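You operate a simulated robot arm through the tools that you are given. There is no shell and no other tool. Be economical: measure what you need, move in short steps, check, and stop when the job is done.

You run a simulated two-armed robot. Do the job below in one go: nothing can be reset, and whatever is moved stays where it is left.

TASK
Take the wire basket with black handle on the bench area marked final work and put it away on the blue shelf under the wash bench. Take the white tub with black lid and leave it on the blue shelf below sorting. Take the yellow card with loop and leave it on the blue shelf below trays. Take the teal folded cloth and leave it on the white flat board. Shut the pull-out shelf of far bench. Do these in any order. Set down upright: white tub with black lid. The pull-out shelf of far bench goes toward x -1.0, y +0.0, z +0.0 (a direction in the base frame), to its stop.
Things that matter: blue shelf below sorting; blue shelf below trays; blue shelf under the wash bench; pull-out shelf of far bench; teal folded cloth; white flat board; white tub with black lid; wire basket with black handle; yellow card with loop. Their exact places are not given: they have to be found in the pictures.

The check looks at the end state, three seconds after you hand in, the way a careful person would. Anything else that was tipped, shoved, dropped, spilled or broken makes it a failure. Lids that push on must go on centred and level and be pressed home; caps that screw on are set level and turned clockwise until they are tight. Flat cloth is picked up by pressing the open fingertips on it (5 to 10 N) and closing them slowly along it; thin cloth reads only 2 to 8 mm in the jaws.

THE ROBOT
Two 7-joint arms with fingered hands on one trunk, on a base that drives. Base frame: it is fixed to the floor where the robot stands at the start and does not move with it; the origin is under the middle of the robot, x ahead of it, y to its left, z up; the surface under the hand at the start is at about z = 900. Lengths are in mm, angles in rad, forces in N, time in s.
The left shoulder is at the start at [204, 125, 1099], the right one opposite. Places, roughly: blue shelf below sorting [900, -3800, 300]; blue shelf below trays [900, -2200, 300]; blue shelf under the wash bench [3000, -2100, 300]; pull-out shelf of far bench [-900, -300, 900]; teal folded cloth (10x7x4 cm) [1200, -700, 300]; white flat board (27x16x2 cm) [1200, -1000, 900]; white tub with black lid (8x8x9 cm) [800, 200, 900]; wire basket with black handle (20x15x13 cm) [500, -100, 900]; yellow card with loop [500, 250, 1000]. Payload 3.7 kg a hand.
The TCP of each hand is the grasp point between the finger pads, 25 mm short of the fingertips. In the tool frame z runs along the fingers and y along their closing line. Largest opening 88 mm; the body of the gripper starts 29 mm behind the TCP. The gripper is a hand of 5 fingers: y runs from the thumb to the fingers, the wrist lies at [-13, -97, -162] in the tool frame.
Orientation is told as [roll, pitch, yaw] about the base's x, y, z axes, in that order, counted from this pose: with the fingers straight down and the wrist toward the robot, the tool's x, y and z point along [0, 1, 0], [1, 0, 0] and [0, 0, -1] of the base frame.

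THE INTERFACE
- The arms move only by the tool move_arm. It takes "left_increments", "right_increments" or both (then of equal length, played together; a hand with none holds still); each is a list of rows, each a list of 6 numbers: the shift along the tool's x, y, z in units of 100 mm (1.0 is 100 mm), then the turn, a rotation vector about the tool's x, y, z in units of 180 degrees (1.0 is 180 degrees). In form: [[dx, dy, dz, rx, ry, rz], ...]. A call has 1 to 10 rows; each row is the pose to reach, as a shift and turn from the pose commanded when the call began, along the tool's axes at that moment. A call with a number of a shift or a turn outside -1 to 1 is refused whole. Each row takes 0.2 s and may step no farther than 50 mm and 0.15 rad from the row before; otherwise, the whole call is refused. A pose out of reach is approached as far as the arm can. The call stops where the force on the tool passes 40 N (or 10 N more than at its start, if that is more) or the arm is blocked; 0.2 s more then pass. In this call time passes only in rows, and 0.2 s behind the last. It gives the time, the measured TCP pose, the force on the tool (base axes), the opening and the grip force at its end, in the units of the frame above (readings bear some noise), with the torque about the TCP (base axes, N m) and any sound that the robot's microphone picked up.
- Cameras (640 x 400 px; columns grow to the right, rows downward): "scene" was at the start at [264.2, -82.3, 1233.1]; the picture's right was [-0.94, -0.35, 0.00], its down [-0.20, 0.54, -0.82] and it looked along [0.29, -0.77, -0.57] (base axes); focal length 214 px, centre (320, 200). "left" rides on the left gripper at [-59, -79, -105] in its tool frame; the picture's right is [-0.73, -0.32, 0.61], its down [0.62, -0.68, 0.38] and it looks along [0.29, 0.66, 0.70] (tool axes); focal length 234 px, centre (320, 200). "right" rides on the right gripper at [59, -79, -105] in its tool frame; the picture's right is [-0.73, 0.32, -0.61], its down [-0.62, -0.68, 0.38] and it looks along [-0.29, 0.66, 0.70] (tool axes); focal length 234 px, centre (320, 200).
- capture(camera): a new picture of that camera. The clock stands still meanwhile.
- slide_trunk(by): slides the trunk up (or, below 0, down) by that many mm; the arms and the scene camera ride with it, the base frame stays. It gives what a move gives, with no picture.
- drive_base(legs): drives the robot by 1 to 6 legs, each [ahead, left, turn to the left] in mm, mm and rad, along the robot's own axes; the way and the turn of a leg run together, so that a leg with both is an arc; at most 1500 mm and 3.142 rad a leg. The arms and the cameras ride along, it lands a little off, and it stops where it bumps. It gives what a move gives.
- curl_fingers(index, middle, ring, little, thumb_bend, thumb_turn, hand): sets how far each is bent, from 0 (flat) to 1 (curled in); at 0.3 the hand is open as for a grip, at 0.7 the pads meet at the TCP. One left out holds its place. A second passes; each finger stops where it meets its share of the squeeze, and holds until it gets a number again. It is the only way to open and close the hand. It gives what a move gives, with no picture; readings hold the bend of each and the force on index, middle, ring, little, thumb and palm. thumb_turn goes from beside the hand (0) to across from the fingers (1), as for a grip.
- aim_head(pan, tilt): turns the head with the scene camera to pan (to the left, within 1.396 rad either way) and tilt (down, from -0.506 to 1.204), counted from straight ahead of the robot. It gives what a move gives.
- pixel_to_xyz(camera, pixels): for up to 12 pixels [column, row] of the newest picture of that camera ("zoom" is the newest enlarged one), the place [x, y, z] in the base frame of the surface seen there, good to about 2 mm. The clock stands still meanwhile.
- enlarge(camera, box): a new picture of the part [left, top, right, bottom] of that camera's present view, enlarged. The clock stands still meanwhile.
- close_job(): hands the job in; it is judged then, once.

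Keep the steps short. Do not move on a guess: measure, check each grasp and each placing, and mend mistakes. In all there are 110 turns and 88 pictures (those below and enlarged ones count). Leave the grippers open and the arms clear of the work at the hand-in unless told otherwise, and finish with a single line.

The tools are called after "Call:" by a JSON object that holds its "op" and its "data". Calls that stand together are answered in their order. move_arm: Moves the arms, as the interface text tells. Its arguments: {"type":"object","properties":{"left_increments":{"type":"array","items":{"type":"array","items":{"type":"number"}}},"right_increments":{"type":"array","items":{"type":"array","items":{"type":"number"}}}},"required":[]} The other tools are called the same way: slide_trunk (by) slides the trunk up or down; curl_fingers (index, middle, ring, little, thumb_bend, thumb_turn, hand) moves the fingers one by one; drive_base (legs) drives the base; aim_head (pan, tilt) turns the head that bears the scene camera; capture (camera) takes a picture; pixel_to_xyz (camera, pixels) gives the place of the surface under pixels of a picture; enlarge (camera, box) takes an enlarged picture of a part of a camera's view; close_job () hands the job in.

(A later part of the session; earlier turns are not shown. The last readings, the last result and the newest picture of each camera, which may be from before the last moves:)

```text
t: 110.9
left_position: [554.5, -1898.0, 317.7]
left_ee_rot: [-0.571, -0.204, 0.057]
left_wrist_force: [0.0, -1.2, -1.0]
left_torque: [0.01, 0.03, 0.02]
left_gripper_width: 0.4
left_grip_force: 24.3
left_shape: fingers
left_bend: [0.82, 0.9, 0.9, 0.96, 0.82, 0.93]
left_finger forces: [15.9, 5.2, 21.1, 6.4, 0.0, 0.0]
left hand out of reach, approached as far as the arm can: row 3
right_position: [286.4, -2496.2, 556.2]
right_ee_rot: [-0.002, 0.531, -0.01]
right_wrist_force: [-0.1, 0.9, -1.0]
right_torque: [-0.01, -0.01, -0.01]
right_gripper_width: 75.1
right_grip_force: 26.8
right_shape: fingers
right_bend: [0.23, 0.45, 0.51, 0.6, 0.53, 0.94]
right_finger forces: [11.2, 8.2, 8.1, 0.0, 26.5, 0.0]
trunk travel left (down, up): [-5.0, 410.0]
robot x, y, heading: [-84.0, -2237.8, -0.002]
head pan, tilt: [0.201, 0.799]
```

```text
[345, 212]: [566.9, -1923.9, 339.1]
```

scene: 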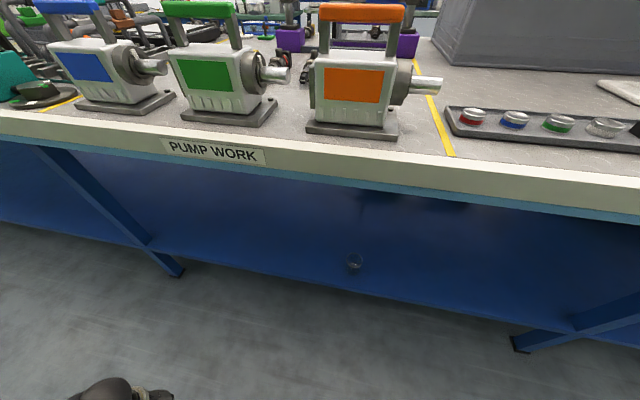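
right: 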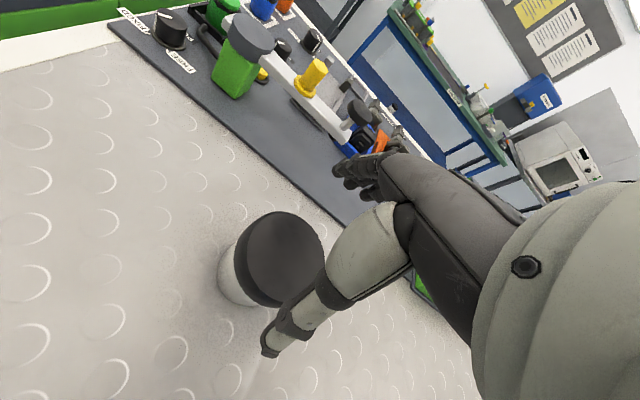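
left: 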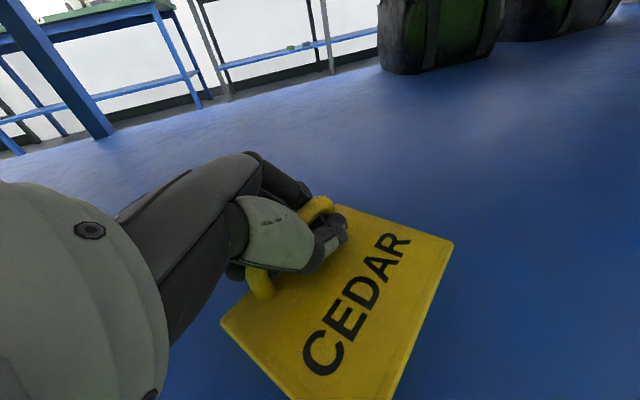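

Card underside ≈4 mm above the shelf. I release stepwise.

Call:
{"op": "curl_fingers", "data": {"hand": "left", "index": 0.6, "middle": 0.6, "ring": 0.6, "little": 0.6, "thumb_bend": 0.5}}

Call:
{"op": "curl_fingers", "data": {"hand": "left", "index": 0.25, "middle": 0.25, "ring": 0.25, "little": 0.25, "thumb_bend": 0.2}}

Call:
{"op": "capture", "data": {"camera": "left"}}

```text
t: 111.5
left_position: [559.0, -1892.7, 326.0]
left_ee_rot: [-0.575, -0.221, 0.066]
left_wrist_force: [-5.4, 4.6, 37.1]
left_torque: [0.07, 0.06, 0.08]
left_gripper_width: 6.8
left_grip_force: 23.9
left_shape: fingers
left_bend: [0.71, 0.77, 0.76, 0.62, 0.61, 0.92]
left_finger forces: [8.9, 10.3, 12.4, 3.2, 12.7, 0.1]
right_position: [285.4, -2494.6, 556.5]
right_ee_rot: [-0.001, 0.526, -0.007]
right_wrist_force: [-0.5, -0.4, -1.4]
right_torque: [0.01, 0.01, 0.0]
right_gripper_width: 75.1
right_grip_force: 27.0
right_shape: fingers
right_bend: [0.23, 0.45, 0.51, 0.6, 0.53, 0.94]
right_finger forces: [11.3, 8.1, 8.0, 0.0, 26.4, 0.0]
trunk travel left (down, up): [-5.0, 410.0]
robot x, y, heading: [-80.7, -2235.8, -0.002]
head pan, tilt: [0.201, 0.799]
stopped (left hand): the force on the tool passed its limit at 43 N (the readings are from after the stop); the commanded pose is now the measured one
```

```text
t: 112.5
left_position: [556.1, -1895.7, 322.4]
left_ee_rot: [-0.573, -0.212, 0.059]
left_wrist_force: [8.4, -1.4, 23.0]
left_torque: [-0.83, 0.91, 0.33]
left_gripper_width: 83.9
left_grip_force: 11.4
left_shape: fingers
left_bend: [0.25, 0.25, 0.25, 0.25, 0.36, 0.84]
left_finger forces: [0.0, 0.0, 0.0, 0.1, 23.6, 0.1]
right_position: [285.4, -2496.1, 557.0]
right_ee_rot: [-0.001, 0.529, -0.009]
right_wrist_force: [-0.4, 0.5, -0.7]
right_torque: [-0.01, 0.02, -0.03]
right_gripper_width: 75.2
right_grip_force: 27.4
right_shape: fingers
right_bend: [0.23, 0.45, 0.51, 0.6, 0.53, 0.94]
right_finger forces: [11.3, 8.2, 8.0, 0.0, 26.5, 0.0]
trunk travel left (down, up): [-5.0, 410.0]
robot x, y, heading: [-86.7, -2235.7, -0.002]
head pan, tilt: [0.201, 0.799]
```

```text
31 pictures are left
```

left: 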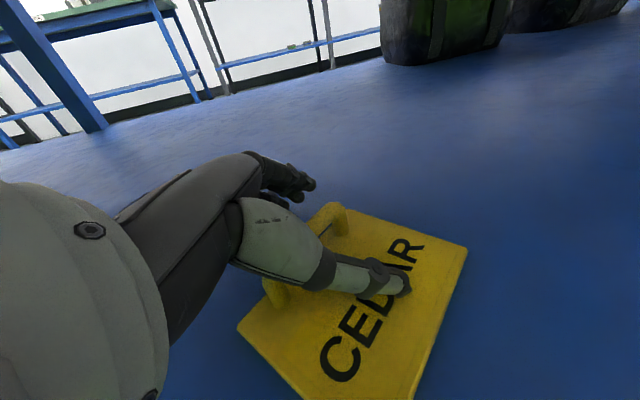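

The card lies on the shelf, the thumb resting on it. I retreat along the fingers' axis.

Call:
{"op": "move_arm", "data": {"left_increments": [[0, 0, -0.15, 0, 0, 0], [0, 0, -0.4, 0, 0, 0], [0, 0, -0.8, 0, 0, 0]]}}

Call:
{"op": "capture", "data": {"camera": "left"}}

Call:
{"op": "pixel_to_xyz", "data": {"camera": "left", "pixels": [[330, 250], [440, 280], [400, 350], [300, 330], [480, 330]]}}

```text
t: 113.3
left_position: [537.4, -1853.2, 383.9]
left_ee_rot: [-0.568, -0.208, 0.06]
left_wrist_force: [0.4, -0.8, -0.1]
left_torque: [0.0, 0.0, -0.02]
left_gripper_width: 97.9
left_grip_force: 0.1
left_shape: fingers
left_bend: [0.25, 0.25, 0.25, 0.25, 0.2, 0.97]
left_finger forces: [0.0, 0.0, 0.0, 0.0, 0.0, 0.0]
right_position: [285.6, -2494.7, 556.7]
right_ee_rot: [-0.002, 0.531, -0.007]
right_wrist_force: [-1.6, 0.4, -2.3]
right_torque: [-0.01, 0.03, 0.01]
right_gripper_width: 75.1
right_grip_force: 27.0
right_shape: fingers
right_bend: [0.23, 0.45, 0.51, 0.6, 0.53, 0.94]
right_finger forces: [11.2, 8.1, 8.1, 0.0, 26.4, 0.0]
trunk travel left (down, up): [-5.0, 410.0]
robot x, y, heading: [-85.5, -2239.8, 0.002]
head pan, tilt: [0.201, 0.799]
```

```text
30 pictures are left
```

left: 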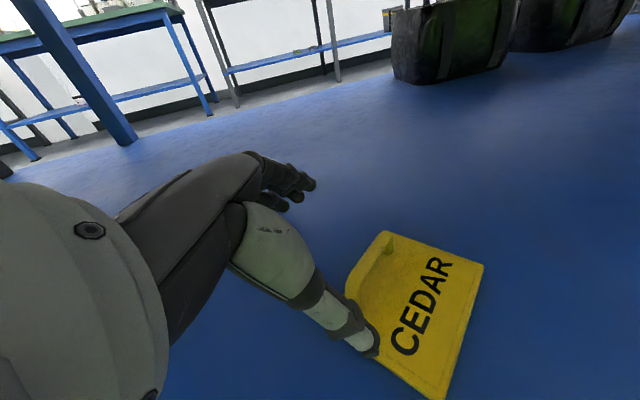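

```text
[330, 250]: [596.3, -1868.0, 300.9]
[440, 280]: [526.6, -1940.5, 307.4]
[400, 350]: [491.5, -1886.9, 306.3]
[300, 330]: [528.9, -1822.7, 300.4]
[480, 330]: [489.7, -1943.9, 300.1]
```

The card lies flat on the shelf (z≈306). I back out 260 mm and strafe right 1200 mm toward the sorting module, then look.

Call:
{"op": "drive_base", "data": {"legs": [[-260, 0, 0], [0, -1200, 0]]}}

Call:
{"op": "aim_head", "data": {"pan": -0.2, "tilt": 0.65}}

Call:
{"op": "move_arm", "data": {"right_increments": [[0, 0, 0, -0.042, 0, 0], [0, 0, 0, -0.084, 0, 0], [0, 0, 0, -0.126, 0, 0], [0, 0, 0, -0.169, 0, 0]]}}

Call:
{"op": "capture", "data": {"camera": "scene"}}

Call:
{"op": "capture", "data": {"camera": "right"}}

```text
t: 125.5
left_position: [283.1, -3040.1, 383.7]
left_ee_rot: [-0.57, -0.21, 0.081]
left_wrist_force: [-0.3, 0.1, 0.0]
left_torque: [0.04, 0.0, 0.01]
left_gripper_width: 98.0
left_grip_force: 0.0
left_shape: fingers
left_bend: [0.25, 0.25, 0.25, 0.25, 0.2, 0.97]
left_finger forces: [0.0, 0.1, 0.0, 0.0, 0.0, 0.1]
right_position: [43.2, -3687.1, 556.7]
right_ee_rot: [-0.002, 0.531, 0.013]
right_wrist_force: [0.5, -0.8, -1.5]
right_torque: [-0.01, -0.04, -0.02]
right_gripper_width: 75.0
right_grip_force: 27.2
right_shape: fingers
right_bend: [0.23, 0.45, 0.51, 0.6, 0.53, 0.94]
right_finger forces: [11.2, 8.3, 7.9, 0.0, 26.4, 0.0]
trunk travel left (down, up): [-5.0, 410.0]
robot x, y, heading: [-337.4, -3438.2, 0.017]
head pan, tilt: [0.201, 0.799]
```

```text
t: 126.4
left_position: [283.7, -3039.7, 383.5]
left_ee_rot: [-0.57, -0.21, 0.083]
left_wrist_force: [-0.6, 0.1, -0.7]
left_torque: [-0.01, 0.05, 0.01]
left_gripper_width: 97.9
left_grip_force: 0.1
left_shape: fingers
left_bend: [0.25, 0.25, 0.25, 0.25, 0.2, 0.97]
left_finger forces: [0.1, 0.0, 0.0, 0.1, 0.1, 0.0]
right_position: [44.1, -3688.1, 557.2]
right_ee_rot: [-0.002, 0.53, 0.01]
right_wrist_force: [-0.3, 0.5, -1.9]
right_torque: [-0.01, -0.04, 0.02]
right_gripper_width: 75.2
right_grip_force: 26.6
right_shape: fingers
right_bend: [0.23, 0.45, 0.51, 0.6, 0.53, 0.94]
right_finger forces: [11.2, 8.1, 8.0, 0.1, 26.3, 0.0]
trunk travel left (down, up): [-5.0, 410.0]
robot x, y, heading: [-333.7, -3440.6, 0.023]
head pan, tilt: [-0.201, 0.649]
```

```text
t: 127.4
left_position: [282.6, -3040.8, 383.6]
left_ee_rot: [-0.571, -0.21, 0.081]
left_wrist_force: [0.8, 0.0, 0.3]
left_torque: [-0.02, 0.0, 0.01]
left_gripper_width: 97.8
left_grip_force: 0.0
left_shape: fingers
left_bend: [0.25, 0.25, 0.25, 0.25, 0.2, 0.97]
left_finger forces: [0.0, 0.0, 0.0, 0.1, 0.1, 0.1]
right_position: [43.6, -3688.2, 557.1]
right_ee_rot: [-0.001, 0.531, 0.011]
right_wrist_force: [-0.2, 0.2, -1.3]
right_torque: [0.01, 0.0, 0.02]
right_gripper_width: 74.9
right_grip_force: 27.1
right_shape: fingers
right_bend: [0.23, 0.45, 0.51, 0.6, 0.53, 0.94]
right_finger forces: [11.2, 8.2, 8.0, 0.0, 26.3, 0.0]
right hand out of reach, approached as far as the arm can: row 1, 2, 3, 4
trunk travel left (down, up): [-5.0, 410.0]
robot x, y, heading: [-332.1, -3440.8, 0.02]
head pan, tilt: [-0.201, 0.649]
```

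```text
29 pictures are left
```

scene: 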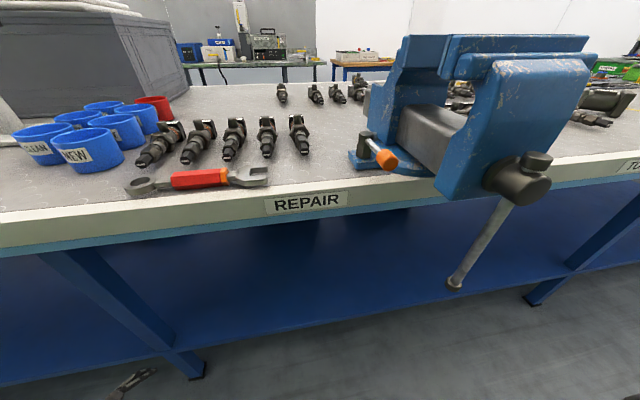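

```text
28 pictures are left
```

right: 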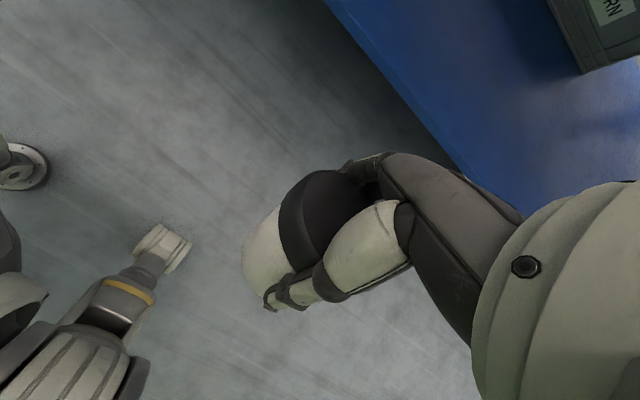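

The module is marked REPAIR on this side; a vise overhangs the edge. I measure the vise, legs, and shelf free space.

Call:
{"op": "pixel_to_xyz", "data": {"camera": "scene", "pixels": [[305, 202], [455, 283], [520, 165], [470, 180], [195, 365], [535, 300], [300, 260], [400, 260], [300, 315], [550, 230]]}}

Call:
{"op": "pixel_to_xyz", "data": {"camera": "right", "pixels": [[590, 60], [480, 100], [290, 220], [330, 185], [250, 270], [570, 130]]}}

```text
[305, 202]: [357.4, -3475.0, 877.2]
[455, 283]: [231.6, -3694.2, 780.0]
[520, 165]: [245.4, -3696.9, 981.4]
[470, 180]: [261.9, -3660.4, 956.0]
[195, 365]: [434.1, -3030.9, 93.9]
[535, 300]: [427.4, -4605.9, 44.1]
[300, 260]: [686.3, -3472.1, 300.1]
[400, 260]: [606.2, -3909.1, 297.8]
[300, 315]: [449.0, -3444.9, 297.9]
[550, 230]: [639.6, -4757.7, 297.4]
```

```text
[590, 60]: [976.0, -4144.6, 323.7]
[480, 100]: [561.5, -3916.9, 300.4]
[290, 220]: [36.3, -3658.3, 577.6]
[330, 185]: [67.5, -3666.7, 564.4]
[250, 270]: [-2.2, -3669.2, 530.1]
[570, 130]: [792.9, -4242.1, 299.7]
```

Free shelf space is at y≈-3440, left of the vise (y -3660…-3700). I draw the left arm back, strafe 240 mm left, and extend the right hand forward while levelling its pitch.

Call:
{"op": "move_arm", "data": {"left_increments": [[-0.02, -0.33, -0.067, 0, 0, 0], [-0.04, -0.65, -0.134, 0, 0, 0], [-0.058, -0.978, -0.201, 0, 0, 0]], "right_increments": [[0, 0.29, -0.17, 0, 0, 0], [0, 0.57, -0.34, 0, 0, 0], [0, 0.863, -0.506, 0, 0, 0]]}}

Call:
{"op": "drive_base", "data": {"legs": [[0, 240, -0.02]]}}

Call:
{"op": "move_arm", "data": {"left_increments": [[-0.01, -0.2, -0.04, 0, 0, 0], [-0.02, -0.4, -0.08, 0, 0, 0], [-0.03, -0.6, -0.12, 0, 0, 0], [-0.05, -0.8, -0.16, 0, 0, 0]], "right_increments": [[0, 0.22, -0.12, -0.042, 0, 0], [0, 0.44, -0.24, -0.084, 0, 0], [0, 0.66, -0.36, -0.126, 0, 0], [0, 0.863, -0.506, -0.169, 0, 0]]}}

```text
t: 128.2
left_position: [182.5, -3042.1, 383.8]
left_ee_rot: [-0.572, -0.21, 0.083]
left_wrist_force: [-0.7, -1.2, 0.4]
left_torque: [0.01, 0.02, 0.01]
left_gripper_width: 97.7
left_grip_force: 0.0
left_shape: fingers
left_bend: [0.25, 0.25, 0.25, 0.25, 0.2, 0.97]
left_finger forces: [0.1, 0.0, 0.1, 0.0, 0.0, 0.0]
right_position: [141.0, -3688.6, 555.9]
right_ee_rot: [-0.005, 0.53, 0.011]
right_wrist_force: [-0.1, 1.0, -1.6]
right_torque: [0.01, -0.01, 0.02]
right_gripper_width: 74.9
right_grip_force: 27.2
right_shape: fingers
right_bend: [0.23, 0.45, 0.51, 0.6, 0.53, 0.94]
right_finger forces: [11.1, 8.0, 7.9, 0.0, 26.2, 0.1]
trunk travel left (down, up): [-5.0, 410.0]
robot x, y, heading: [-332.0, -3433.3, 0.022]
head pan, tilt: [-0.201, 0.649]
```

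```text
t: 130.9
left_position: [189.7, -2815.2, 383.8]
left_ee_rot: [-0.57, -0.211, 0.054]
left_wrist_force: [-0.2, 0.3, -0.2]
left_torque: [0.02, 0.0, 0.04]
left_gripper_width: 98.0
left_grip_force: 0.1
left_shape: fingers
left_bend: [0.25, 0.25, 0.25, 0.25, 0.2, 0.97]
left_finger forces: [0.1, 0.1, 0.0, 0.0, 0.0, 0.1]
right_position: [133.6, -3460.2, 556.4]
right_ee_rot: [-0.003, 0.531, -0.014]
right_wrist_force: [1.0, 0.4, -1.3]
right_torque: [-0.01, 0.0, 0.01]
right_gripper_width: 75.0
right_grip_force: 26.7
right_shape: fingers
right_bend: [0.23, 0.45, 0.51, 0.6, 0.53, 0.94]
right_finger forces: [11.2, 8.1, 8.0, 0.1, 26.1, 0.0]
trunk travel left (down, up): [-5.0, 410.0]
robot x, y, heading: [-333.8, -3201.7, -0.009]
head pan, tilt: [-0.201, 0.649]
```

```text
t: 131.9
left_position: [109.8, -2816.5, 383.3]
left_ee_rot: [-0.572, -0.209, 0.057]
left_wrist_force: [-0.5, 0.7, 0.3]
left_torque: [0.02, 0.03, 0.03]
left_gripper_width: 97.7
left_grip_force: 0.1
left_shape: fingers
left_bend: [0.25, 0.25, 0.25, 0.25, 0.2, 0.97]
left_finger forces: [0.0, 0.1, 0.0, 0.1, 0.1, 0.1]
right_position: [211.8, -3445.6, 553.7]
right_ee_rot: [0.018, 0.15, 0.019]
right_wrist_force: [0.0, -0.1, -1.1]
right_torque: [0.0, 0.02, 0.03]
right_gripper_width: 74.9
right_grip_force: 26.2
right_shape: fingers
right_bend: [0.23, 0.45, 0.52, 0.6, 0.53, 0.94]
right_finger forces: [11.0, 7.9, 7.9, 0.1, 26.1, 0.1]
right hand out of reach, approached as far as the arm can: row 3, 4
trunk travel left (down, up): [-5.0, 410.0]
robot x, y, heading: [-334.6, -3200.4, -0.011]
head pan, tilt: [-0.201, 0.649]
```

Pitch is down to 0.15. I go lower and forward, levelling the rest, and check the tub.

Call:
{"op": "move_arm", "data": {"right_increments": [[0, 0.24, 0.23, -0.016, -0.002, 0.002], [0, 0.48, 0.46, -0.032, -0.004, 0.004], [0, 0.71, 0.7, -0.048, -0.006, 0.006]]}}

Call:
{"op": "capture", "data": {"camera": "right"}}

Call:
{"op": "pixel_to_xyz", "data": {"camera": "right", "pixels": [[320, 195], [300, 220], [320, 230], [340, 185], [270, 240], [260, 280], [420, 100], [500, 60]]}}

```text
t: 132.7
left_position: [108.6, -2817.1, 384.3]
left_ee_rot: [-0.57, -0.209, 0.055]
left_wrist_force: [-0.6, 0.0, -0.3]
left_torque: [-0.01, -0.03, 0.0]
left_gripper_width: 98.0
left_grip_force: 0.1
left_shape: fingers
left_bend: [0.25, 0.25, 0.25, 0.25, 0.2, 0.97]
left_finger forces: [0.0, 0.1, 0.1, 0.1, 0.1, 0.0]
right_position: [186.5, -3463.8, 486.4]
right_ee_rot: [0.048, 0.051, 0.028]
right_wrist_force: [0.4, -0.4, -1.2]
right_torque: [-0.02, 0.0, 0.0]
right_gripper_width: 74.0
right_grip_force: 27.0
right_shape: fingers
right_bend: [0.23, 0.45, 0.52, 0.6, 0.53, 0.94]
right_finger forces: [11.4, 8.0, 8.1, 0.0, 26.7, 0.0]
right hand out of reach, approached as far as the arm can: row 1, 2, 3
trunk travel left (down, up): [-5.0, 410.0]
robot x, y, heading: [-335.8, -3202.5, -0.006]
head pan, tilt: [-0.201, 0.649]
```

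```text
27 pictures are left
```

right: 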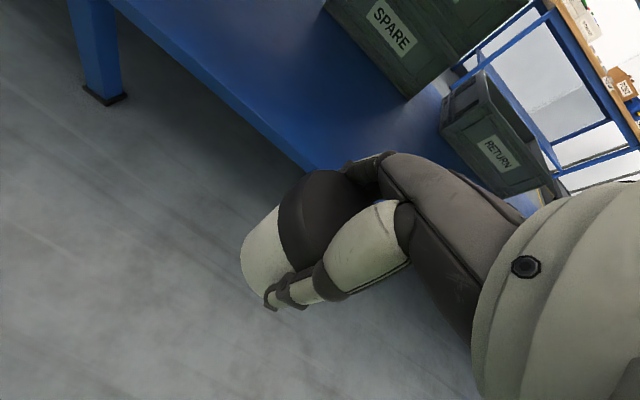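

```text
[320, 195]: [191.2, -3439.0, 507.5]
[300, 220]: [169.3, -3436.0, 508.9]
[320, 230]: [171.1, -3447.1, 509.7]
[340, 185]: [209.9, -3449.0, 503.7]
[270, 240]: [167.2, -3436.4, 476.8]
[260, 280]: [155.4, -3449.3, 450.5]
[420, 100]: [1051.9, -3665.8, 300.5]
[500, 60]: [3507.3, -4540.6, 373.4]
```

The right arm hits a joint limit here. I try bringing the hand in (toward +y) and lower, which usually frees it, while levelling.

Call:
{"op": "move_arm", "data": {"right_increments": [[0.3, 0, 0.15, -0.008, -0.007, 0.004], [0.6, 0, 0.3, -0.016, -0.014, 0.008], [0.9, 0, 0.5, -0.016, -0.015, 0.009]]}}

Call:
{"op": "move_arm", "data": {"right_increments": [[0, 0.2, 0.2, 0, 0, 0], [0, 0.4, 0.4, 0, 0, 0], [0, 0.6, 0.4, 0, 0, 0]]}}

```text
t: 133.5
left_position: [110.4, -2816.6, 383.6]
left_ee_rot: [-0.572, -0.21, 0.055]
left_wrist_force: [-0.3, 0.0, -0.8]
left_torque: [0.04, -0.02, 0.01]
left_gripper_width: 97.9
left_grip_force: 0.1
left_shape: fingers
left_bend: [0.25, 0.25, 0.25, 0.25, 0.2, 0.97]
left_finger forces: [0.0, 0.1, 0.0, 0.0, 0.1, 0.0]
right_position: [185.7, -3454.7, 481.1]
right_ee_rot: [0.049, 0.046, 0.029]
right_wrist_force: [1.1, -0.3, -2.7]
right_torque: [0.03, -0.05, -0.02]
right_gripper_width: 73.9
right_grip_force: 27.6
right_shape: fingers
right_bend: [0.23, 0.45, 0.52, 0.6, 0.53, 0.94]
right_finger forces: [11.3, 8.0, 8.0, 0.1, 26.6, 0.0]
right hand out of reach, approached as far as the arm can: row 1, 2, 3
trunk travel left (down, up): [-5.0, 410.0]
robot x, y, heading: [-336.5, -3200.0, -0.009]
head pan, tilt: [-0.201, 0.649]
```

```text
t: 134.3
left_position: [110.0, -2816.9, 383.7]
left_ee_rot: [-0.57, -0.209, 0.056]
left_wrist_force: [0.3, -0.5, 0.2]
left_torque: [0.04, -0.02, 0.0]
left_gripper_width: 98.3
left_grip_force: 0.1
left_shape: fingers
left_bend: [0.25, 0.25, 0.25, 0.25, 0.2, 0.97]
left_finger forces: [0.1, 0.0, 0.0, 0.0, 0.0, 0.0]
right_position: [241.5, -3452.1, 438.1]
right_ee_rot: [0.051, 0.047, 0.029]
right_wrist_force: [-0.3, 0.2, -2.2]
right_torque: [0.03, 0.02, 0.02]
right_gripper_width: 73.8
right_grip_force: 26.5
right_shape: fingers
right_bend: [0.23, 0.45, 0.52, 0.6, 0.53, 0.94]
right_finger forces: [11.2, 8.0, 7.9, 0.1, 26.4, 0.1]
trunk travel left (down, up): [-5.0, 410.0]
robot x, y, heading: [-333.1, -3198.2, -0.005]
head pan, tilt: [-0.201, 0.649]
```

It moves freely now (x=241, z=438). Level and extend further forward at this height.

Call:
{"op": "move_arm", "data": {"right_increments": [[0, 0.3, 0, -0.007, -0.008, 0.004], [0, 0.6, 0, -0.015, -0.016, 0.009], [0, 0.95, 0, -0.015, -0.016, 0.009]]}}

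Call:
{"op": "capture", "data": {"camera": "right"}}

Call:
{"op": "pixel_to_xyz", "data": {"camera": "right", "pixels": [[320, 185], [300, 210], [320, 230], [340, 195], [290, 235], [260, 230], [250, 280]]}}

```text
t: 135.1
left_position: [110.1, -2815.6, 383.7]
left_ee_rot: [-0.569, -0.21, 0.054]
left_wrist_force: [-0.2, 1.0, -0.5]
left_torque: [-0.03, 0.06, 0.0]
left_gripper_width: 97.5
left_grip_force: 0.0
left_shape: fingers
left_bend: [0.25, 0.25, 0.25, 0.25, 0.2, 0.97]
left_finger forces: [0.0, 0.0, 0.0, 0.0, 0.0, 0.1]
right_position: [252.3, -3452.7, 438.3]
right_ee_rot: [0.052, 0.045, 0.028]
right_wrist_force: [0.8, -0.2, -1.9]
right_torque: [-0.02, 0.01, 0.0]
right_gripper_width: 74.1
right_grip_force: 26.7
right_shape: fingers
right_bend: [0.23, 0.45, 0.52, 0.6, 0.53, 0.94]
right_finger forces: [11.1, 8.1, 7.9, 0.1, 26.4, 0.0]
right hand out of reach, approached as far as the arm can: row 1, 2, 3
trunk travel left (down, up): [-5.0, 410.0]
robot x, y, heading: [-333.9, -3200.0, -0.007]
head pan, tilt: [-0.201, 0.649]
```

```text
26 pictures are left
```

right: 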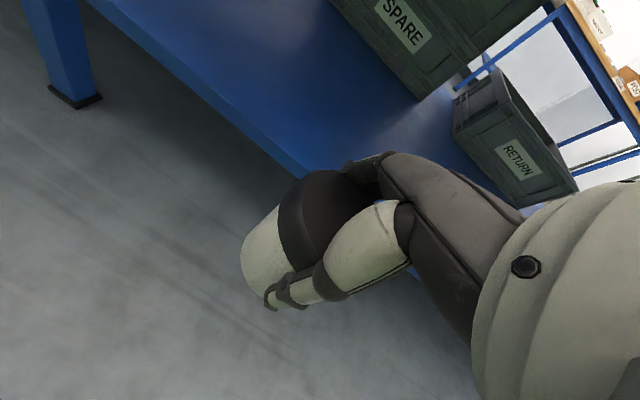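

```text
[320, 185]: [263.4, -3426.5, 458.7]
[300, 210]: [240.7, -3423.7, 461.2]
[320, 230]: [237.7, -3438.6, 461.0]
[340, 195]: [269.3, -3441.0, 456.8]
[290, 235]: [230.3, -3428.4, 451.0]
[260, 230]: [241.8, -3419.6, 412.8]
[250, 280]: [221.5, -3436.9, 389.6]
```

The tub tilts ≈5° only, fine for setting down. Before driving in 240 mm I check the right elbow's position relative to the vise.

Call:
{"op": "aim_head", "data": {"pan": -0.6, "tilt": 0.9}}

Call:
{"op": "capture", "data": {"camera": "scene"}}

```text
t: 136.0
left_position: [109.5, -2817.7, 383.7]
left_ee_rot: [-0.571, -0.207, 0.056]
left_wrist_force: [-1.0, -0.6, -0.5]
left_torque: [0.02, -0.01, 0.0]
left_gripper_width: 97.8
left_grip_force: 0.0
left_shape: fingers
left_bend: [0.25, 0.25, 0.25, 0.25, 0.2, 0.97]
left_finger forces: [0.0, 0.0, 0.0, 0.1, 0.0, 0.0]
right_position: [252.6, -3453.6, 438.2]
right_ee_rot: [0.051, 0.044, 0.029]
right_wrist_force: [-0.5, 0.4, -1.9]
right_torque: [-0.04, 0.02, 0.0]
right_gripper_width: 73.9
right_grip_force: 27.0
right_shape: fingers
right_bend: [0.23, 0.45, 0.52, 0.6, 0.53, 0.94]
right_finger forces: [11.2, 8.0, 7.9, 0.0, 26.3, 0.0]
trunk travel left (down, up): [-5.0, 410.0]
robot x, y, heading: [-334.7, -3198.3, -0.01]
head pan, tilt: [-0.6, 0.901]
```

```text
25 pictures are left
```

scene: 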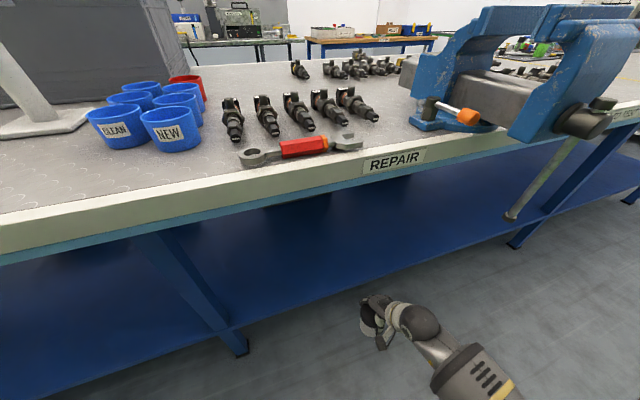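

Call:
{"op": "pixel_to_xyz", "data": {"camera": "scene", "pixels": [[440, 345], [480, 350], [510, 385], [480, 390], [415, 320]]}}

```text
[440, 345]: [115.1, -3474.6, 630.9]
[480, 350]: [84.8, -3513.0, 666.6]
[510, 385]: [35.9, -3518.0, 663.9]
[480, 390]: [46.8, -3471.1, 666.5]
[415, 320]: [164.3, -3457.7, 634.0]
```

The forearm is low (z≈665) and clear of the bench edge and vise. I drive ahead 250 mm.

Call:
{"op": "drive_base", "data": {"legs": [[250, 0, 0]]}}

Call:
{"op": "move_arm", "data": {"right_increments": [[0, 0, 0.2, 0, 0, 0], [0, 0, 0.4, 0, 0, 0], [0, 0, 0.6, 0, 0, 0]]}}

Call:
{"op": "capture", "data": {"camera": "right"}}

Call:
{"op": "pixel_to_xyz", "data": {"camera": "right", "pixels": [[320, 185], [300, 210], [320, 230], [340, 195], [260, 230], [250, 280], [180, 270], [200, 180]]}}

```text
t: 137.8
left_position: [357.5, -2818.3, 383.0]
left_ee_rot: [-0.57, -0.21, 0.056]
left_wrist_force: [0.2, -0.5, 0.4]
left_torque: [0.03, -0.02, 0.01]
left_gripper_width: 98.0
left_grip_force: 0.0
left_shape: fingers
left_bend: [0.25, 0.25, 0.25, 0.25, 0.2, 0.97]
left_finger forces: [0.0, 0.1, 0.0, 0.0, 0.0, 0.1]
right_position: [500.0, -3455.5, 438.4]
right_ee_rot: [0.051, 0.044, 0.029]
right_wrist_force: [0.0, -0.3, -1.5]
right_torque: [-0.03, -0.05, -0.01]
right_gripper_width: 74.3
right_grip_force: 26.7
right_shape: fingers
right_bend: [0.23, 0.45, 0.52, 0.6, 0.53, 0.94]
right_finger forces: [11.2, 7.9, 7.9, 0.1, 26.3, 0.0]
trunk travel left (down, up): [-5.0, 410.0]
robot x, y, heading: [-85.9, -3203.2, -0.006]
head pan, tilt: [-0.6, 0.901]
```

```text
t: 138.6
left_position: [357.9, -2819.7, 383.4]
left_ee_rot: [-0.571, -0.209, 0.056]
left_wrist_force: [0.4, 0.7, -0.2]
left_torque: [0.02, 0.02, 0.02]
left_gripper_width: 97.6
left_grip_force: 0.0
left_shape: fingers
left_bend: [0.25, 0.25, 0.25, 0.25, 0.2, 0.97]
left_finger forces: [0.0, 0.0, 0.0, 0.0, 0.1, 0.1]
right_position: [498.0, -3455.0, 377.8]
right_ee_rot: [0.055, 0.044, 0.03]
right_wrist_force: [-0.1, -0.6, -1.9]
right_torque: [-0.03, 0.02, -0.01]
right_gripper_width: 74.0
right_grip_force: 26.3
right_shape: fingers
right_bend: [0.23, 0.45, 0.52, 0.6, 0.53, 0.94]
right_finger forces: [11.1, 7.8, 7.9, 0.0, 26.1, 0.0]
trunk travel left (down, up): [-5.0, 410.0]
robot x, y, heading: [-85.8, -3201.8, -0.008]
head pan, tilt: [-0.6, 0.901]
```

```text
24 pictures are left
```

right: 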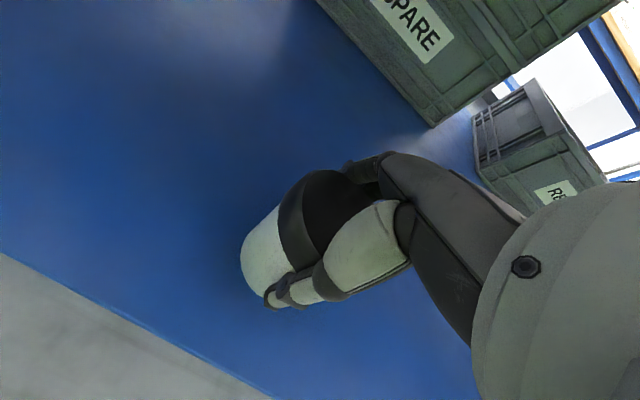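

```text
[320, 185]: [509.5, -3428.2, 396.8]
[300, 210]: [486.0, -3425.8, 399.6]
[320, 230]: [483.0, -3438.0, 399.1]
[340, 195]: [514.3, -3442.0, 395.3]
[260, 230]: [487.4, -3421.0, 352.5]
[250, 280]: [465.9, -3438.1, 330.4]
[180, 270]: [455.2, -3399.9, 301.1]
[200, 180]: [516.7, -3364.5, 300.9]
```

The tub's base is ≈15 mm above the shelf. I level it (pitch −0.09) and lower slowly to contact.

Call:
{"op": "move_arm", "data": {"right_increments": [[0, 0, 0.05, -0.015, -0.008, 0], [0, 0, 0.09, -0.028, -0.016, 0], [0, 0, 0.12, -0.028, -0.016, 0]]}}

Call:
{"op": "enlarge", "data": {"camera": "right", "box": [200, 130, 440, 340]}}

Call:
{"op": "pixel_to_xyz", "data": {"camera": "zoom", "pixels": [[320, 147], [267, 213], [320, 267], [373, 173], [240, 130], [110, 330], [130, 410]]}}

```text
t: 139.4
left_position: [357.5, -2818.1, 383.4]
left_ee_rot: [-0.572, -0.208, 0.055]
left_wrist_force: [-0.7, 0.4, 1.0]
left_torque: [0.01, 0.0, 0.02]
left_gripper_width: 97.7
left_grip_force: 0.2
left_shape: fingers
left_bend: [0.25, 0.25, 0.25, 0.25, 0.2, 0.97]
left_finger forces: [0.0, 0.1, 0.0, 0.1, 0.0, 0.1]
right_position: [496.8, -3454.4, 378.8]
right_ee_rot: [0.056, 0.046, 0.03]
right_wrist_force: [-0.1, 0.2, -1.7]
right_torque: [0.02, -0.04, -0.02]
right_gripper_width: 74.0
right_grip_force: 26.5
right_shape: fingers
right_bend: [0.23, 0.45, 0.52, 0.6, 0.53, 0.94]
right_finger forces: [11.1, 7.8, 7.9, 0.1, 25.9, 0.0]
right hand out of reach, approached as far as the arm can: row 1, 2, 3
trunk travel left (down, up): [-5.0, 410.0]
robot x, y, heading: [-89.4, -3201.5, -0.008]
head pan, tilt: [-0.6, 0.901]
```

```text
1.90 times, centred on (320, 235) of right
```

zoom: 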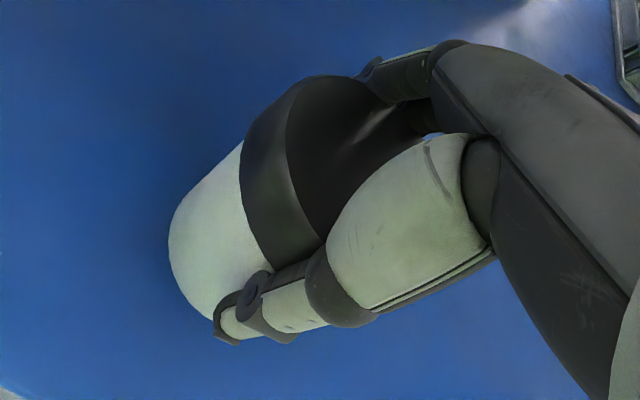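

```text
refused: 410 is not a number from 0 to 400
```

Rotation is blocked; a pure lowering then, in small steps.

Call:
{"op": "move_arm", "data": {"right_increments": [[0, 0, 0.06, 0, 0, 0], [0, 0, 0.11, 0, 0, 0], [0, 0, 0.15, 0, 0, 0], [0, 0, 0.18, 0, 0, 0]]}}

```text
t: 140.4
left_position: [356.9, -2818.4, 384.4]
left_ee_rot: [-0.572, -0.212, 0.057]
left_wrist_force: [-1.0, -1.4, -0.7]
left_torque: [0.03, -0.01, 0.01]
left_gripper_width: 97.9
left_grip_force: 0.2
left_shape: fingers
left_bend: [0.25, 0.25, 0.25, 0.25, 0.2, 0.97]
left_finger forces: [0.0, 0.0, 0.1, 0.0, 0.0, 0.0]
right_position: [499.4, -3453.3, 363.9]
right_ee_rot: [0.056, 0.034, 0.03]
right_wrist_force: [-3.0, 0.6, 24.6]
right_torque: [-0.13, -0.46, 0.0]
right_gripper_width: 74.3
right_grip_force: 30.8
right_shape: fingers
right_bend: [0.23, 0.45, 0.52, 0.6, 0.53, 0.94]
right_finger forces: [13.6, 8.6, 7.8, 0.1, 30.2, 0.0]
trunk travel left (down, up): [-5.0, 410.0]
robot x, y, heading: [-88.7, -3203.6, -0.003]
head pan, tilt: [-0.6, 0.901]
```

Firm contact (25 N). I ease 2 mm and open the hand gradually.

Call:
{"op": "move_arm", "data": {"right_increments": [[0, 0, -0.03, 0, 0, 0]]}}

Call:
{"op": "curl_fingers", "data": {"hand": "right", "index": 0.12, "middle": 0.25, "ring": 0.25, "little": 0.25, "thumb_bend": 0.35}}

Call:
{"op": "curl_fingers", "data": {"hand": "right", "index": 0.1, "middle": 0.12, "ring": 0.12, "little": 0.12, "thumb_bend": 0.18}}

Call:
{"op": "capture", "data": {"camera": "right"}}

Call:
{"op": "pixel_to_xyz", "data": {"camera": "right", "pixels": [[320, 185], [300, 210], [320, 230], [340, 195], [260, 230], [250, 260], [180, 270]]}}

```text
t: 140.8
left_position: [357.5, -2819.5, 383.3]
left_ee_rot: [-0.573, -0.208, 0.056]
left_wrist_force: [-0.4, -0.3, -0.2]
left_torque: [-0.03, 0.02, -0.04]
left_gripper_width: 98.0
left_grip_force: 0.1
left_shape: fingers
left_bend: [0.25, 0.25, 0.25, 0.25, 0.2, 0.97]
left_finger forces: [0.1, 0.1, 0.0, 0.0, 0.0, 0.0]
right_position: [497.6, -3453.6, 363.6]
right_ee_rot: [0.056, 0.039, 0.032]
right_wrist_force: [4.8, 0.3, 16.2]
right_torque: [-0.15, -0.71, 0.02]
right_gripper_width: 74.6
right_grip_force: 28.9
right_shape: fingers
right_bend: [0.22, 0.44, 0.51, 0.6, 0.53, 0.94]
right_finger forces: [14.7, 9.5, 8.5, 0.0, 25.1, 0.0]
trunk travel left (down, up): [-5.0, 410.0]
robot x, y, heading: [-89.0, -3196.9, -0.005]
head pan, tilt: [-0.6, 0.901]
```

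```text
t: 141.8
left_position: [357.8, -2818.4, 382.7]
left_ee_rot: [-0.571, -0.21, 0.056]
left_wrist_force: [0.0, -0.2, -0.3]
left_torque: [0.02, 0.01, -0.01]
left_gripper_width: 97.9
left_grip_force: 0.1
left_shape: fingers
left_bend: [0.25, 0.25, 0.25, 0.25, 0.2, 0.97]
left_finger forces: [0.0, 0.1, 0.1, 0.1, 0.0, 0.0]
right_position: [496.4, -3453.0, 361.9]
right_ee_rot: [0.056, 0.045, 0.031]
right_wrist_force: [-1.7, -0.4, 0.4]
right_torque: [0.0, 0.0, -0.02]
right_gripper_width: 101.3
right_grip_force: 0.2
right_shape: fingers
right_bend: [0.12, 0.25, 0.25, 0.25, 0.35, 0.97]
right_finger forces: [0.1, 0.0, 0.0, 0.1, 0.3, 0.1]
trunk travel left (down, up): [-5.0, 410.0]
robot x, y, heading: [-87.3, -3200.8, -0.01]
head pan, tilt: [-0.6, 0.901]
```

```text
t: 142.8
left_position: [356.4, -2819.6, 383.7]
left_ee_rot: [-0.571, -0.21, 0.057]
left_wrist_force: [0.4, 0.0, -0.2]
left_torque: [-0.01, 0.01, 0.0]
left_gripper_width: 97.8
left_grip_force: 0.0
left_shape: fingers
left_bend: [0.25, 0.25, 0.25, 0.25, 0.2, 0.97]
left_finger forces: [0.0, 0.1, 0.0, 0.0, 0.0, 0.1]
right_position: [497.3, -3453.0, 362.7]
right_ee_rot: [0.057, 0.046, 0.031]
right_wrist_force: [-0.4, 0.4, 0.3]
right_torque: [0.02, 0.04, 0.0]
right_gripper_width: 115.6
right_grip_force: 0.0
right_shape: fingers
right_bend: [0.1, 0.12, 0.12, 0.12, 0.18, 0.97]
right_finger forces: [0.1, 0.0, 0.0, 0.1, 0.1, 0.0]
trunk travel left (down, up): [-5.0, 410.0]
robot x, y, heading: [-85.7, -3200.0, -0.009]
head pan, tilt: [-0.6, 0.901]
```

```text
22 pictures are left
```

right: 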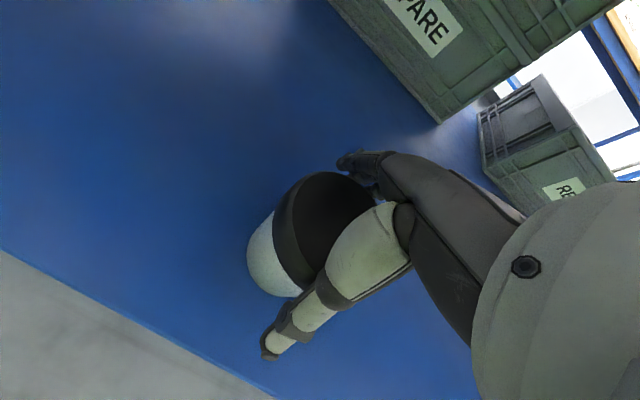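

```text
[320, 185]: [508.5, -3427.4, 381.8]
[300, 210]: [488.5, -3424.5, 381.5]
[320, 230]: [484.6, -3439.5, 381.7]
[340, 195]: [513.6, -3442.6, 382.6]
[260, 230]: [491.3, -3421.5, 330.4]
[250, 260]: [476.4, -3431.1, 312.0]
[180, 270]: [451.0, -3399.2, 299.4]
```

The tub stands level (lid at z≈382 everywhere). I lift the hand straight off and back out, then strafe home toward the basket.

Call:
{"op": "move_arm", "data": {"right_increments": [[0, 0, -0.2, 0, 0, 0], [0, 0, -0.5, 0, 0, 0], [0, 0, -0.9, 0, 0, 0]]}}

Call:
{"op": "drive_base", "data": {"legs": [[-270, 0, 0]]}}

Call:
{"op": "capture", "data": {"camera": "right"}}

```text
t: 143.6
left_position: [358.0, -2818.3, 383.3]
left_ee_rot: [-0.572, -0.211, 0.055]
left_wrist_force: [0.4, -0.1, 0.0]
left_torque: [-0.02, 0.01, -0.02]
left_gripper_width: 97.9
left_grip_force: 0.1
left_shape: fingers
left_bend: [0.25, 0.25, 0.25, 0.25, 0.2, 0.97]
left_finger forces: [0.1, 0.0, 0.0, 0.1, 0.1, 0.0]
right_position: [500.0, -3458.0, 453.7]
right_ee_rot: [0.055, 0.046, 0.029]
right_wrist_force: [0.1, 0.7, -0.6]
right_torque: [-0.01, -0.03, 0.01]
right_gripper_width: 115.7
right_grip_force: 0.0
right_shape: fingers
right_bend: [0.1, 0.12, 0.12, 0.12, 0.18, 0.97]
right_finger forces: [0.1, 0.0, 0.0, 0.0, 0.0, 0.0]
trunk travel left (down, up): [-5.0, 410.0]
robot x, y, heading: [-84.8, -3199.0, -0.004]
head pan, tilt: [-0.6, 0.901]
```

```text
t: 145.5
left_position: [89.9, -2819.1, 384.6]
left_ee_rot: [-0.571, -0.211, 0.052]
left_wrist_force: [0.0, -0.2, 0.9]
left_torque: [0.0, -0.05, -0.01]
left_gripper_width: 97.9
left_grip_force: 0.1
left_shape: fingers
left_bend: [0.25, 0.25, 0.25, 0.25, 0.2, 0.97]
left_finger forces: [0.1, 0.0, 0.1, 0.0, 0.1, 0.1]
right_position: [229.7, -3459.0, 453.2]
right_ee_rot: [0.055, 0.045, 0.027]
right_wrist_force: [-0.4, -0.2, 0.2]
right_torque: [0.0, -0.03, 0.01]
right_gripper_width: 115.6
right_grip_force: 0.0
right_shape: fingers
right_bend: [0.1, 0.12, 0.12, 0.12, 0.18, 0.97]
right_finger forces: [0.0, 0.0, 0.0, 0.0, 0.1, 0.0]
trunk travel left (down, up): [-5.0, 410.0]
robot x, y, heading: [-360.1, -3201.7, -0.01]
head pan, tilt: [-0.6, 0.901]
```

```text
21 pictures are left
```

right: 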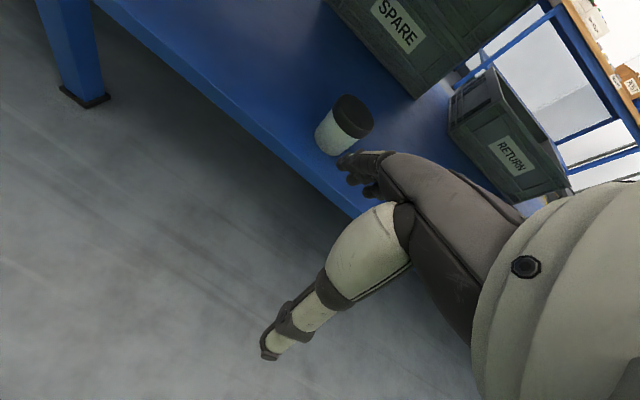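

The tub is upright on the shelf. I raise the trunk and both hands (so I can turn round above the benches later) and drive back along the aisle.

Call:
{"op": "slide_trunk", "data": {"by": 400}}

Call:
{"op": "drive_base", "data": {"legs": [[100, 1450, 0.01], [100, 1450, 0]]}}

Call:
{"op": "move_arm", "data": {"left_increments": [[-0.17, 0.07, -0.27, 0, 0, 0], [-0.34, 0.13, -0.55, 0, 0, 0], [-0.529, 0.2, -0.825, 0, 0, 0]], "right_increments": [[0, 0, -0.33, 0, 0, 0], [0, 0, -0.67, 0, 0, 0], [0, 0, -1.0, 0, 0, 0]]}}

Call:
{"op": "move_arm", "data": {"left_increments": [[-0.17, 0.07, -0.27, 0, 0, 0], [-0.34, 0.13, -0.55, 0, 0, 0], [-0.529, 0.2, -0.825, 0, 0, 0]], "right_increments": [[0, 0, -0.33, 0, 0, 0], [0, 0, -0.67, 0, 0, 0], [0, 0, -1.0, 0, 0, 0]]}}

```text
t: 149.3
left_position: [89.9, -2817.6, 782.0]
left_ee_rot: [-0.571, -0.208, 0.052]
left_wrist_force: [-0.3, -0.4, -0.2]
left_torque: [0.02, -0.05, -0.01]
left_gripper_width: 97.7
left_grip_force: 0.1
left_shape: fingers
left_bend: [0.25, 0.25, 0.25, 0.25, 0.2, 0.97]
left_finger forces: [0.1, 0.0, 0.0, 0.1, 0.0, 0.1]
right_position: [229.8, -3459.3, 853.6]
right_ee_rot: [0.056, 0.045, 0.026]
right_wrist_force: [0.2, -0.6, -0.7]
right_torque: [0.0, 0.01, 0.0]
right_gripper_width: 115.8
right_grip_force: 0.0
right_shape: fingers
right_bend: [0.1, 0.12, 0.12, 0.12, 0.18, 0.97]
right_finger forces: [0.1, 0.0, 0.0, 0.0, 0.0, 0.0]
trunk travel left (down, up): [-405.0, 10.0]
robot x, y, heading: [-352.2, -3199.5, -0.013]
head pan, tilt: [-0.6, 0.901]
```

```text
t: 157.7
left_position: [153.6, -1822.1, 783.1]
left_ee_rot: [-0.575, -0.21, 0.07]
left_wrist_force: [0.4, 0.2, 0.4]
left_torque: [-0.03, -0.01, -0.01]
left_gripper_width: 97.8
left_grip_force: 0.0
left_shape: fingers
left_bend: [0.25, 0.25, 0.25, 0.25, 0.2, 0.97]
left_finger forces: [0.1, 0.1, 0.0, 0.0, 0.0, 0.0]
right_position: [294.2, -2462.6, 843.1]
right_ee_rot: [0.046, 0.077, 0.039]
right_wrist_force: [-11.1, 0.0, -1.5]
right_torque: [0.01, -0.08, -0.04]
right_gripper_width: 115.8
right_grip_force: 5.6
right_shape: fingers
right_bend: [0.1, 0.13, 0.13, 0.12, 0.18, 0.97]
right_finger forces: [0.0, 9.7, 1.1, 0.1, 0.0, 0.1]
trunk travel left (down, up): [-405.0, 10.0]
robot x, y, heading: [-284.8, -2209.4, 0.007]
head pan, tilt: [-0.6, 0.901]
stopped in leg 1: the force on the tool passed its limit at 41 N (the readings are from after the stop); the commanded pose is now the measured one
```

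```text
t: 158.4
left_position: [155.6, -1823.9, 882.7]
left_ee_rot: [-0.573, -0.208, 0.07]
left_wrist_force: [-0.1, 0.5, 0.2]
left_torque: [0.0, 0.0, 0.01]
left_gripper_width: 97.7
left_grip_force: 0.0
left_shape: fingers
left_bend: [0.25, 0.25, 0.25, 0.25, 0.2, 0.97]
left_finger forces: [0.0, 0.0, 0.0, 0.0, 0.0, 0.0]
right_position: [307.8, -2465.4, 946.6]
right_ee_rot: [0.05, 0.064, 0.04]
right_wrist_force: [-0.7, 0.3, -0.5]
right_torque: [-0.02, 0.0, -0.01]
right_gripper_width: 115.6
right_grip_force: 0.1
right_shape: fingers
right_bend: [0.1, 0.12, 0.12, 0.12, 0.18, 0.97]
right_finger forces: [0.1, 0.1, 0.1, 0.0, 0.1, 0.1]
trunk travel left (down, up): [-405.0, 10.0]
robot x, y, heading: [-287.2, -2209.8, 0.006]
head pan, tilt: [-0.6, 0.901]
```

```text
t: 159.2
left_position: [151.9, -1824.4, 982.0]
left_ee_rot: [-0.573, -0.209, 0.069]
left_wrist_force: [-0.3, -0.3, 0.0]
left_torque: [-0.02, -0.01, -0.02]
left_gripper_width: 97.7
left_grip_force: 0.1
left_shape: fingers
left_bend: [0.25, 0.25, 0.25, 0.25, 0.2, 0.97]
left_finger forces: [0.0, 0.1, 0.0, 0.0, 0.1, 0.0]
right_position: [312.0, -2472.0, 1043.8]
right_ee_rot: [0.049, 0.07, 0.039]
right_wrist_force: [-0.1, 0.4, 1.1]
right_torque: [0.02, 0.01, -0.01]
right_gripper_width: 115.5
right_grip_force: 0.1
right_shape: fingers
right_bend: [0.1, 0.12, 0.12, 0.12, 0.18, 0.97]
right_finger forces: [0.0, 0.0, 0.0, 0.0, 0.0, 0.0]
trunk travel left (down, up): [-405.0, 10.0]
robot x, y, heading: [-283.8, -2207.3, 0.009]
head pan, tilt: [-0.6, 0.901]
```

A finger brushed the bench's fixed edge; the hands are now above. I raise them another 100 mm, drawing the right hand in, back off a little, and go on to y≈-300.

Call:
{"op": "move_arm", "data": {"left_increments": [[-0.17, 0.07, -0.27, 0, 0, 0], [-0.34, 0.13, -0.55, 0, 0, 0], [-0.529, 0.2, -0.825, 0, 0, 0]], "right_increments": [[0, -0.3, -0.33, 0, 0, 0], [0, -0.6, -0.67, 0, 0, 0], [0, -0.9, -0.9, 0, 0, 0]]}}

Call:
{"op": "drive_base", "data": {"legs": [[80, 960, 0], [80, 960, 0]]}}

Call:
{"op": "drive_base", "data": {"legs": [[0, 0, 3.0]]}}

Call:
{"op": "aim_head", "data": {"pan": 0.0, "tilt": 0.6}}

Call:
{"op": "capture", "data": {"camera": "scene"}}

```text
t: 160.1
left_position: [151.3, -1824.9, 1084.6]
left_ee_rot: [-0.572, -0.209, 0.069]
left_wrist_force: [0.2, 1.0, -0.9]
left_torque: [-0.02, 0.01, 0.04]
left_gripper_width: 97.5
left_grip_force: 0.0
left_shape: fingers
left_bend: [0.25, 0.25, 0.25, 0.25, 0.2, 0.97]
left_finger forces: [0.1, 0.0, 0.0, 0.0, 0.0, 0.0]
right_position: [225.5, -2480.2, 1137.5]
right_ee_rot: [0.047, 0.071, 0.041]
right_wrist_force: [-0.2, -0.2, 0.2]
right_torque: [0.0, -0.03, 0.02]
right_gripper_width: 115.4
right_grip_force: 0.1
right_shape: fingers
right_bend: [0.1, 0.12, 0.12, 0.12, 0.18, 0.97]
right_finger forces: [0.1, 0.0, 0.0, 0.1, 0.0, 0.0]
trunk travel left (down, up): [-405.0, 10.0]
robot x, y, heading: [-286.0, -2216.5, 0.003]
head pan, tilt: [-0.6, 0.901]
```

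```text
t: 177.1
left_position: [298.1, 92.5, 1083.9]
left_ee_rot: [-0.573, -0.21, 0.073]
left_wrist_force: [0.6, 0.4, 0.2]
left_torque: [-0.02, 0.0, 0.0]
left_gripper_width: 97.8
left_grip_force: 0.1
left_shape: fingers
left_bend: [0.25, 0.25, 0.25, 0.25, 0.2, 0.97]
left_finger forces: [0.0, 0.0, 0.1, 0.0, 0.1, 0.0]
right_position: [375.4, -563.1, 1138.3]
right_ee_rot: [0.048, 0.072, 0.041]
right_wrist_force: [-0.4, 0.4, 0.1]
right_torque: [0.0, 0.01, 0.01]
right_gripper_width: 115.7
right_grip_force: 0.0
right_shape: fingers
right_bend: [0.1, 0.12, 0.12, 0.12, 0.18, 0.97]
right_finger forces: [0.0, 0.1, 0.0, 0.2, 0.0, 0.1]
trunk travel left (down, up): [-405.0, 10.0]
robot x, y, heading: [-136.5, -295.4, 0.006]
head pan, tilt: [-0.6, 0.901]
```

```text
t: 184.4
left_position: [-638.2, -595.5, 1083.1]
left_ee_rot: [-0.573, -0.21, 3.027]
left_wrist_force: [-0.2, 0.7, -0.2]
left_torque: [0.0, -0.01, -0.01]
left_gripper_width: 97.7
left_grip_force: 0.1
left_shape: fingers
left_bend: [0.25, 0.25, 0.25, 0.25, 0.2, 0.97]
left_finger forces: [0.0, 0.0, 0.2, 0.0, 0.1, 0.0]
right_position: [-591.2, 62.1, 1137.5]
right_ee_rot: [0.047, 0.073, 2.998]
right_wrist_force: [0.0, 0.1, 0.1]
right_torque: [0.0, 0.03, 0.02]
right_gripper_width: 115.6
right_grip_force: 0.0
right_shape: fingers
right_bend: [0.1, 0.12, 0.12, 0.12, 0.18, 0.97]
right_finger forces: [0.0, 0.1, 0.0, 0.1, 0.1, 0.1]
trunk travel left (down, up): [-405.0, 10.0]
robot x, y, heading: [-136.4, -298.8, 2.963]
head pan, tilt: [-0.6, 0.901]
```

```text
t: 185.4
left_position: [-637.6, -595.6, 1082.9]
left_ee_rot: [-0.572, -0.21, 3.027]
left_wrist_force: [-0.3, -0.3, -0.2]
left_torque: [0.0, -0.01, -0.01]
left_gripper_width: 97.7
left_grip_force: 0.0
left_shape: fingers
left_bend: [0.25, 0.25, 0.25, 0.25, 0.2, 0.97]
left_finger forces: [0.0, 0.0, 0.0, 0.1, 0.0, 0.0]
right_position: [-593.7, 62.9, 1137.7]
right_ee_rot: [0.048, 0.071, 2.997]
right_wrist_force: [0.1, 0.5, -0.6]
right_torque: [-0.03, 0.01, 0.02]
right_gripper_width: 115.4
right_grip_force: 0.0
right_shape: fingers
right_bend: [0.1, 0.12, 0.12, 0.12, 0.18, 0.97]
right_finger forces: [0.0, 0.1, 0.0, 0.0, 0.0, 0.0]
trunk travel left (down, up): [-405.0, 10.0]
robot x, y, heading: [-141.6, -299.9, 2.965]
head pan, tilt: [0.0, 0.6]
```

```text
20 pictures are left
```

scene: 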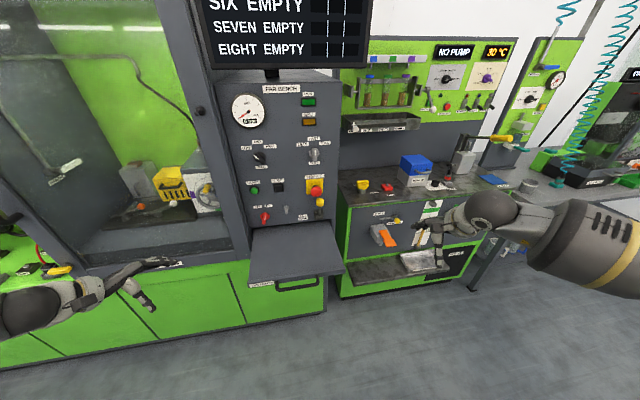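

The console is labelled "FAR BENCH"; its grey pull-out shelf with a handle is at (297,255). I enlarge and measure.

Call:
{"op": "enlarge", "data": {"camera": "scene", "box": [215, 190, 375, 320]}}

Call:
{"op": "pixel_to_xyz", "data": {"camera": "scene", "pixels": [[297, 290], [260, 280], [335, 275], [250, 284], [345, 268], [297, 262], [258, 232], [330, 228], [297, 284], [290, 305]]}}

```text
3.08 times, centred on (295, 255) of scene
```

zoom: 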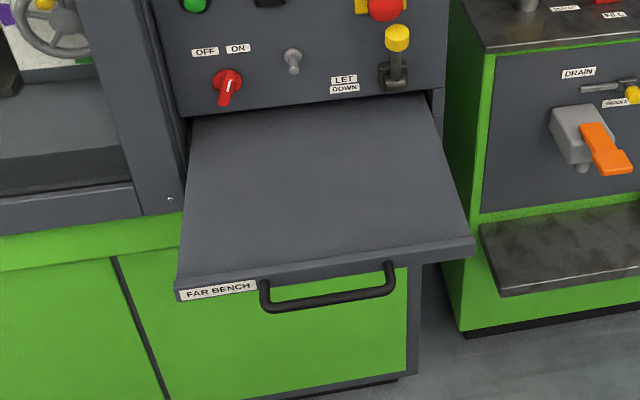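

```text
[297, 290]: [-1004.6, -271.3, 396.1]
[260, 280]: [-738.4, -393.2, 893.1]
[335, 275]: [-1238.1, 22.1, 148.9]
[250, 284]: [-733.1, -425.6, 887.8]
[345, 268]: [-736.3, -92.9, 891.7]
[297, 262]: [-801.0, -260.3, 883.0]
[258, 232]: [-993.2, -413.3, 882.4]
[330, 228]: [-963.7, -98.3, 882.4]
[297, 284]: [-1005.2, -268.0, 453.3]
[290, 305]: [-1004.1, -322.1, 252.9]
```

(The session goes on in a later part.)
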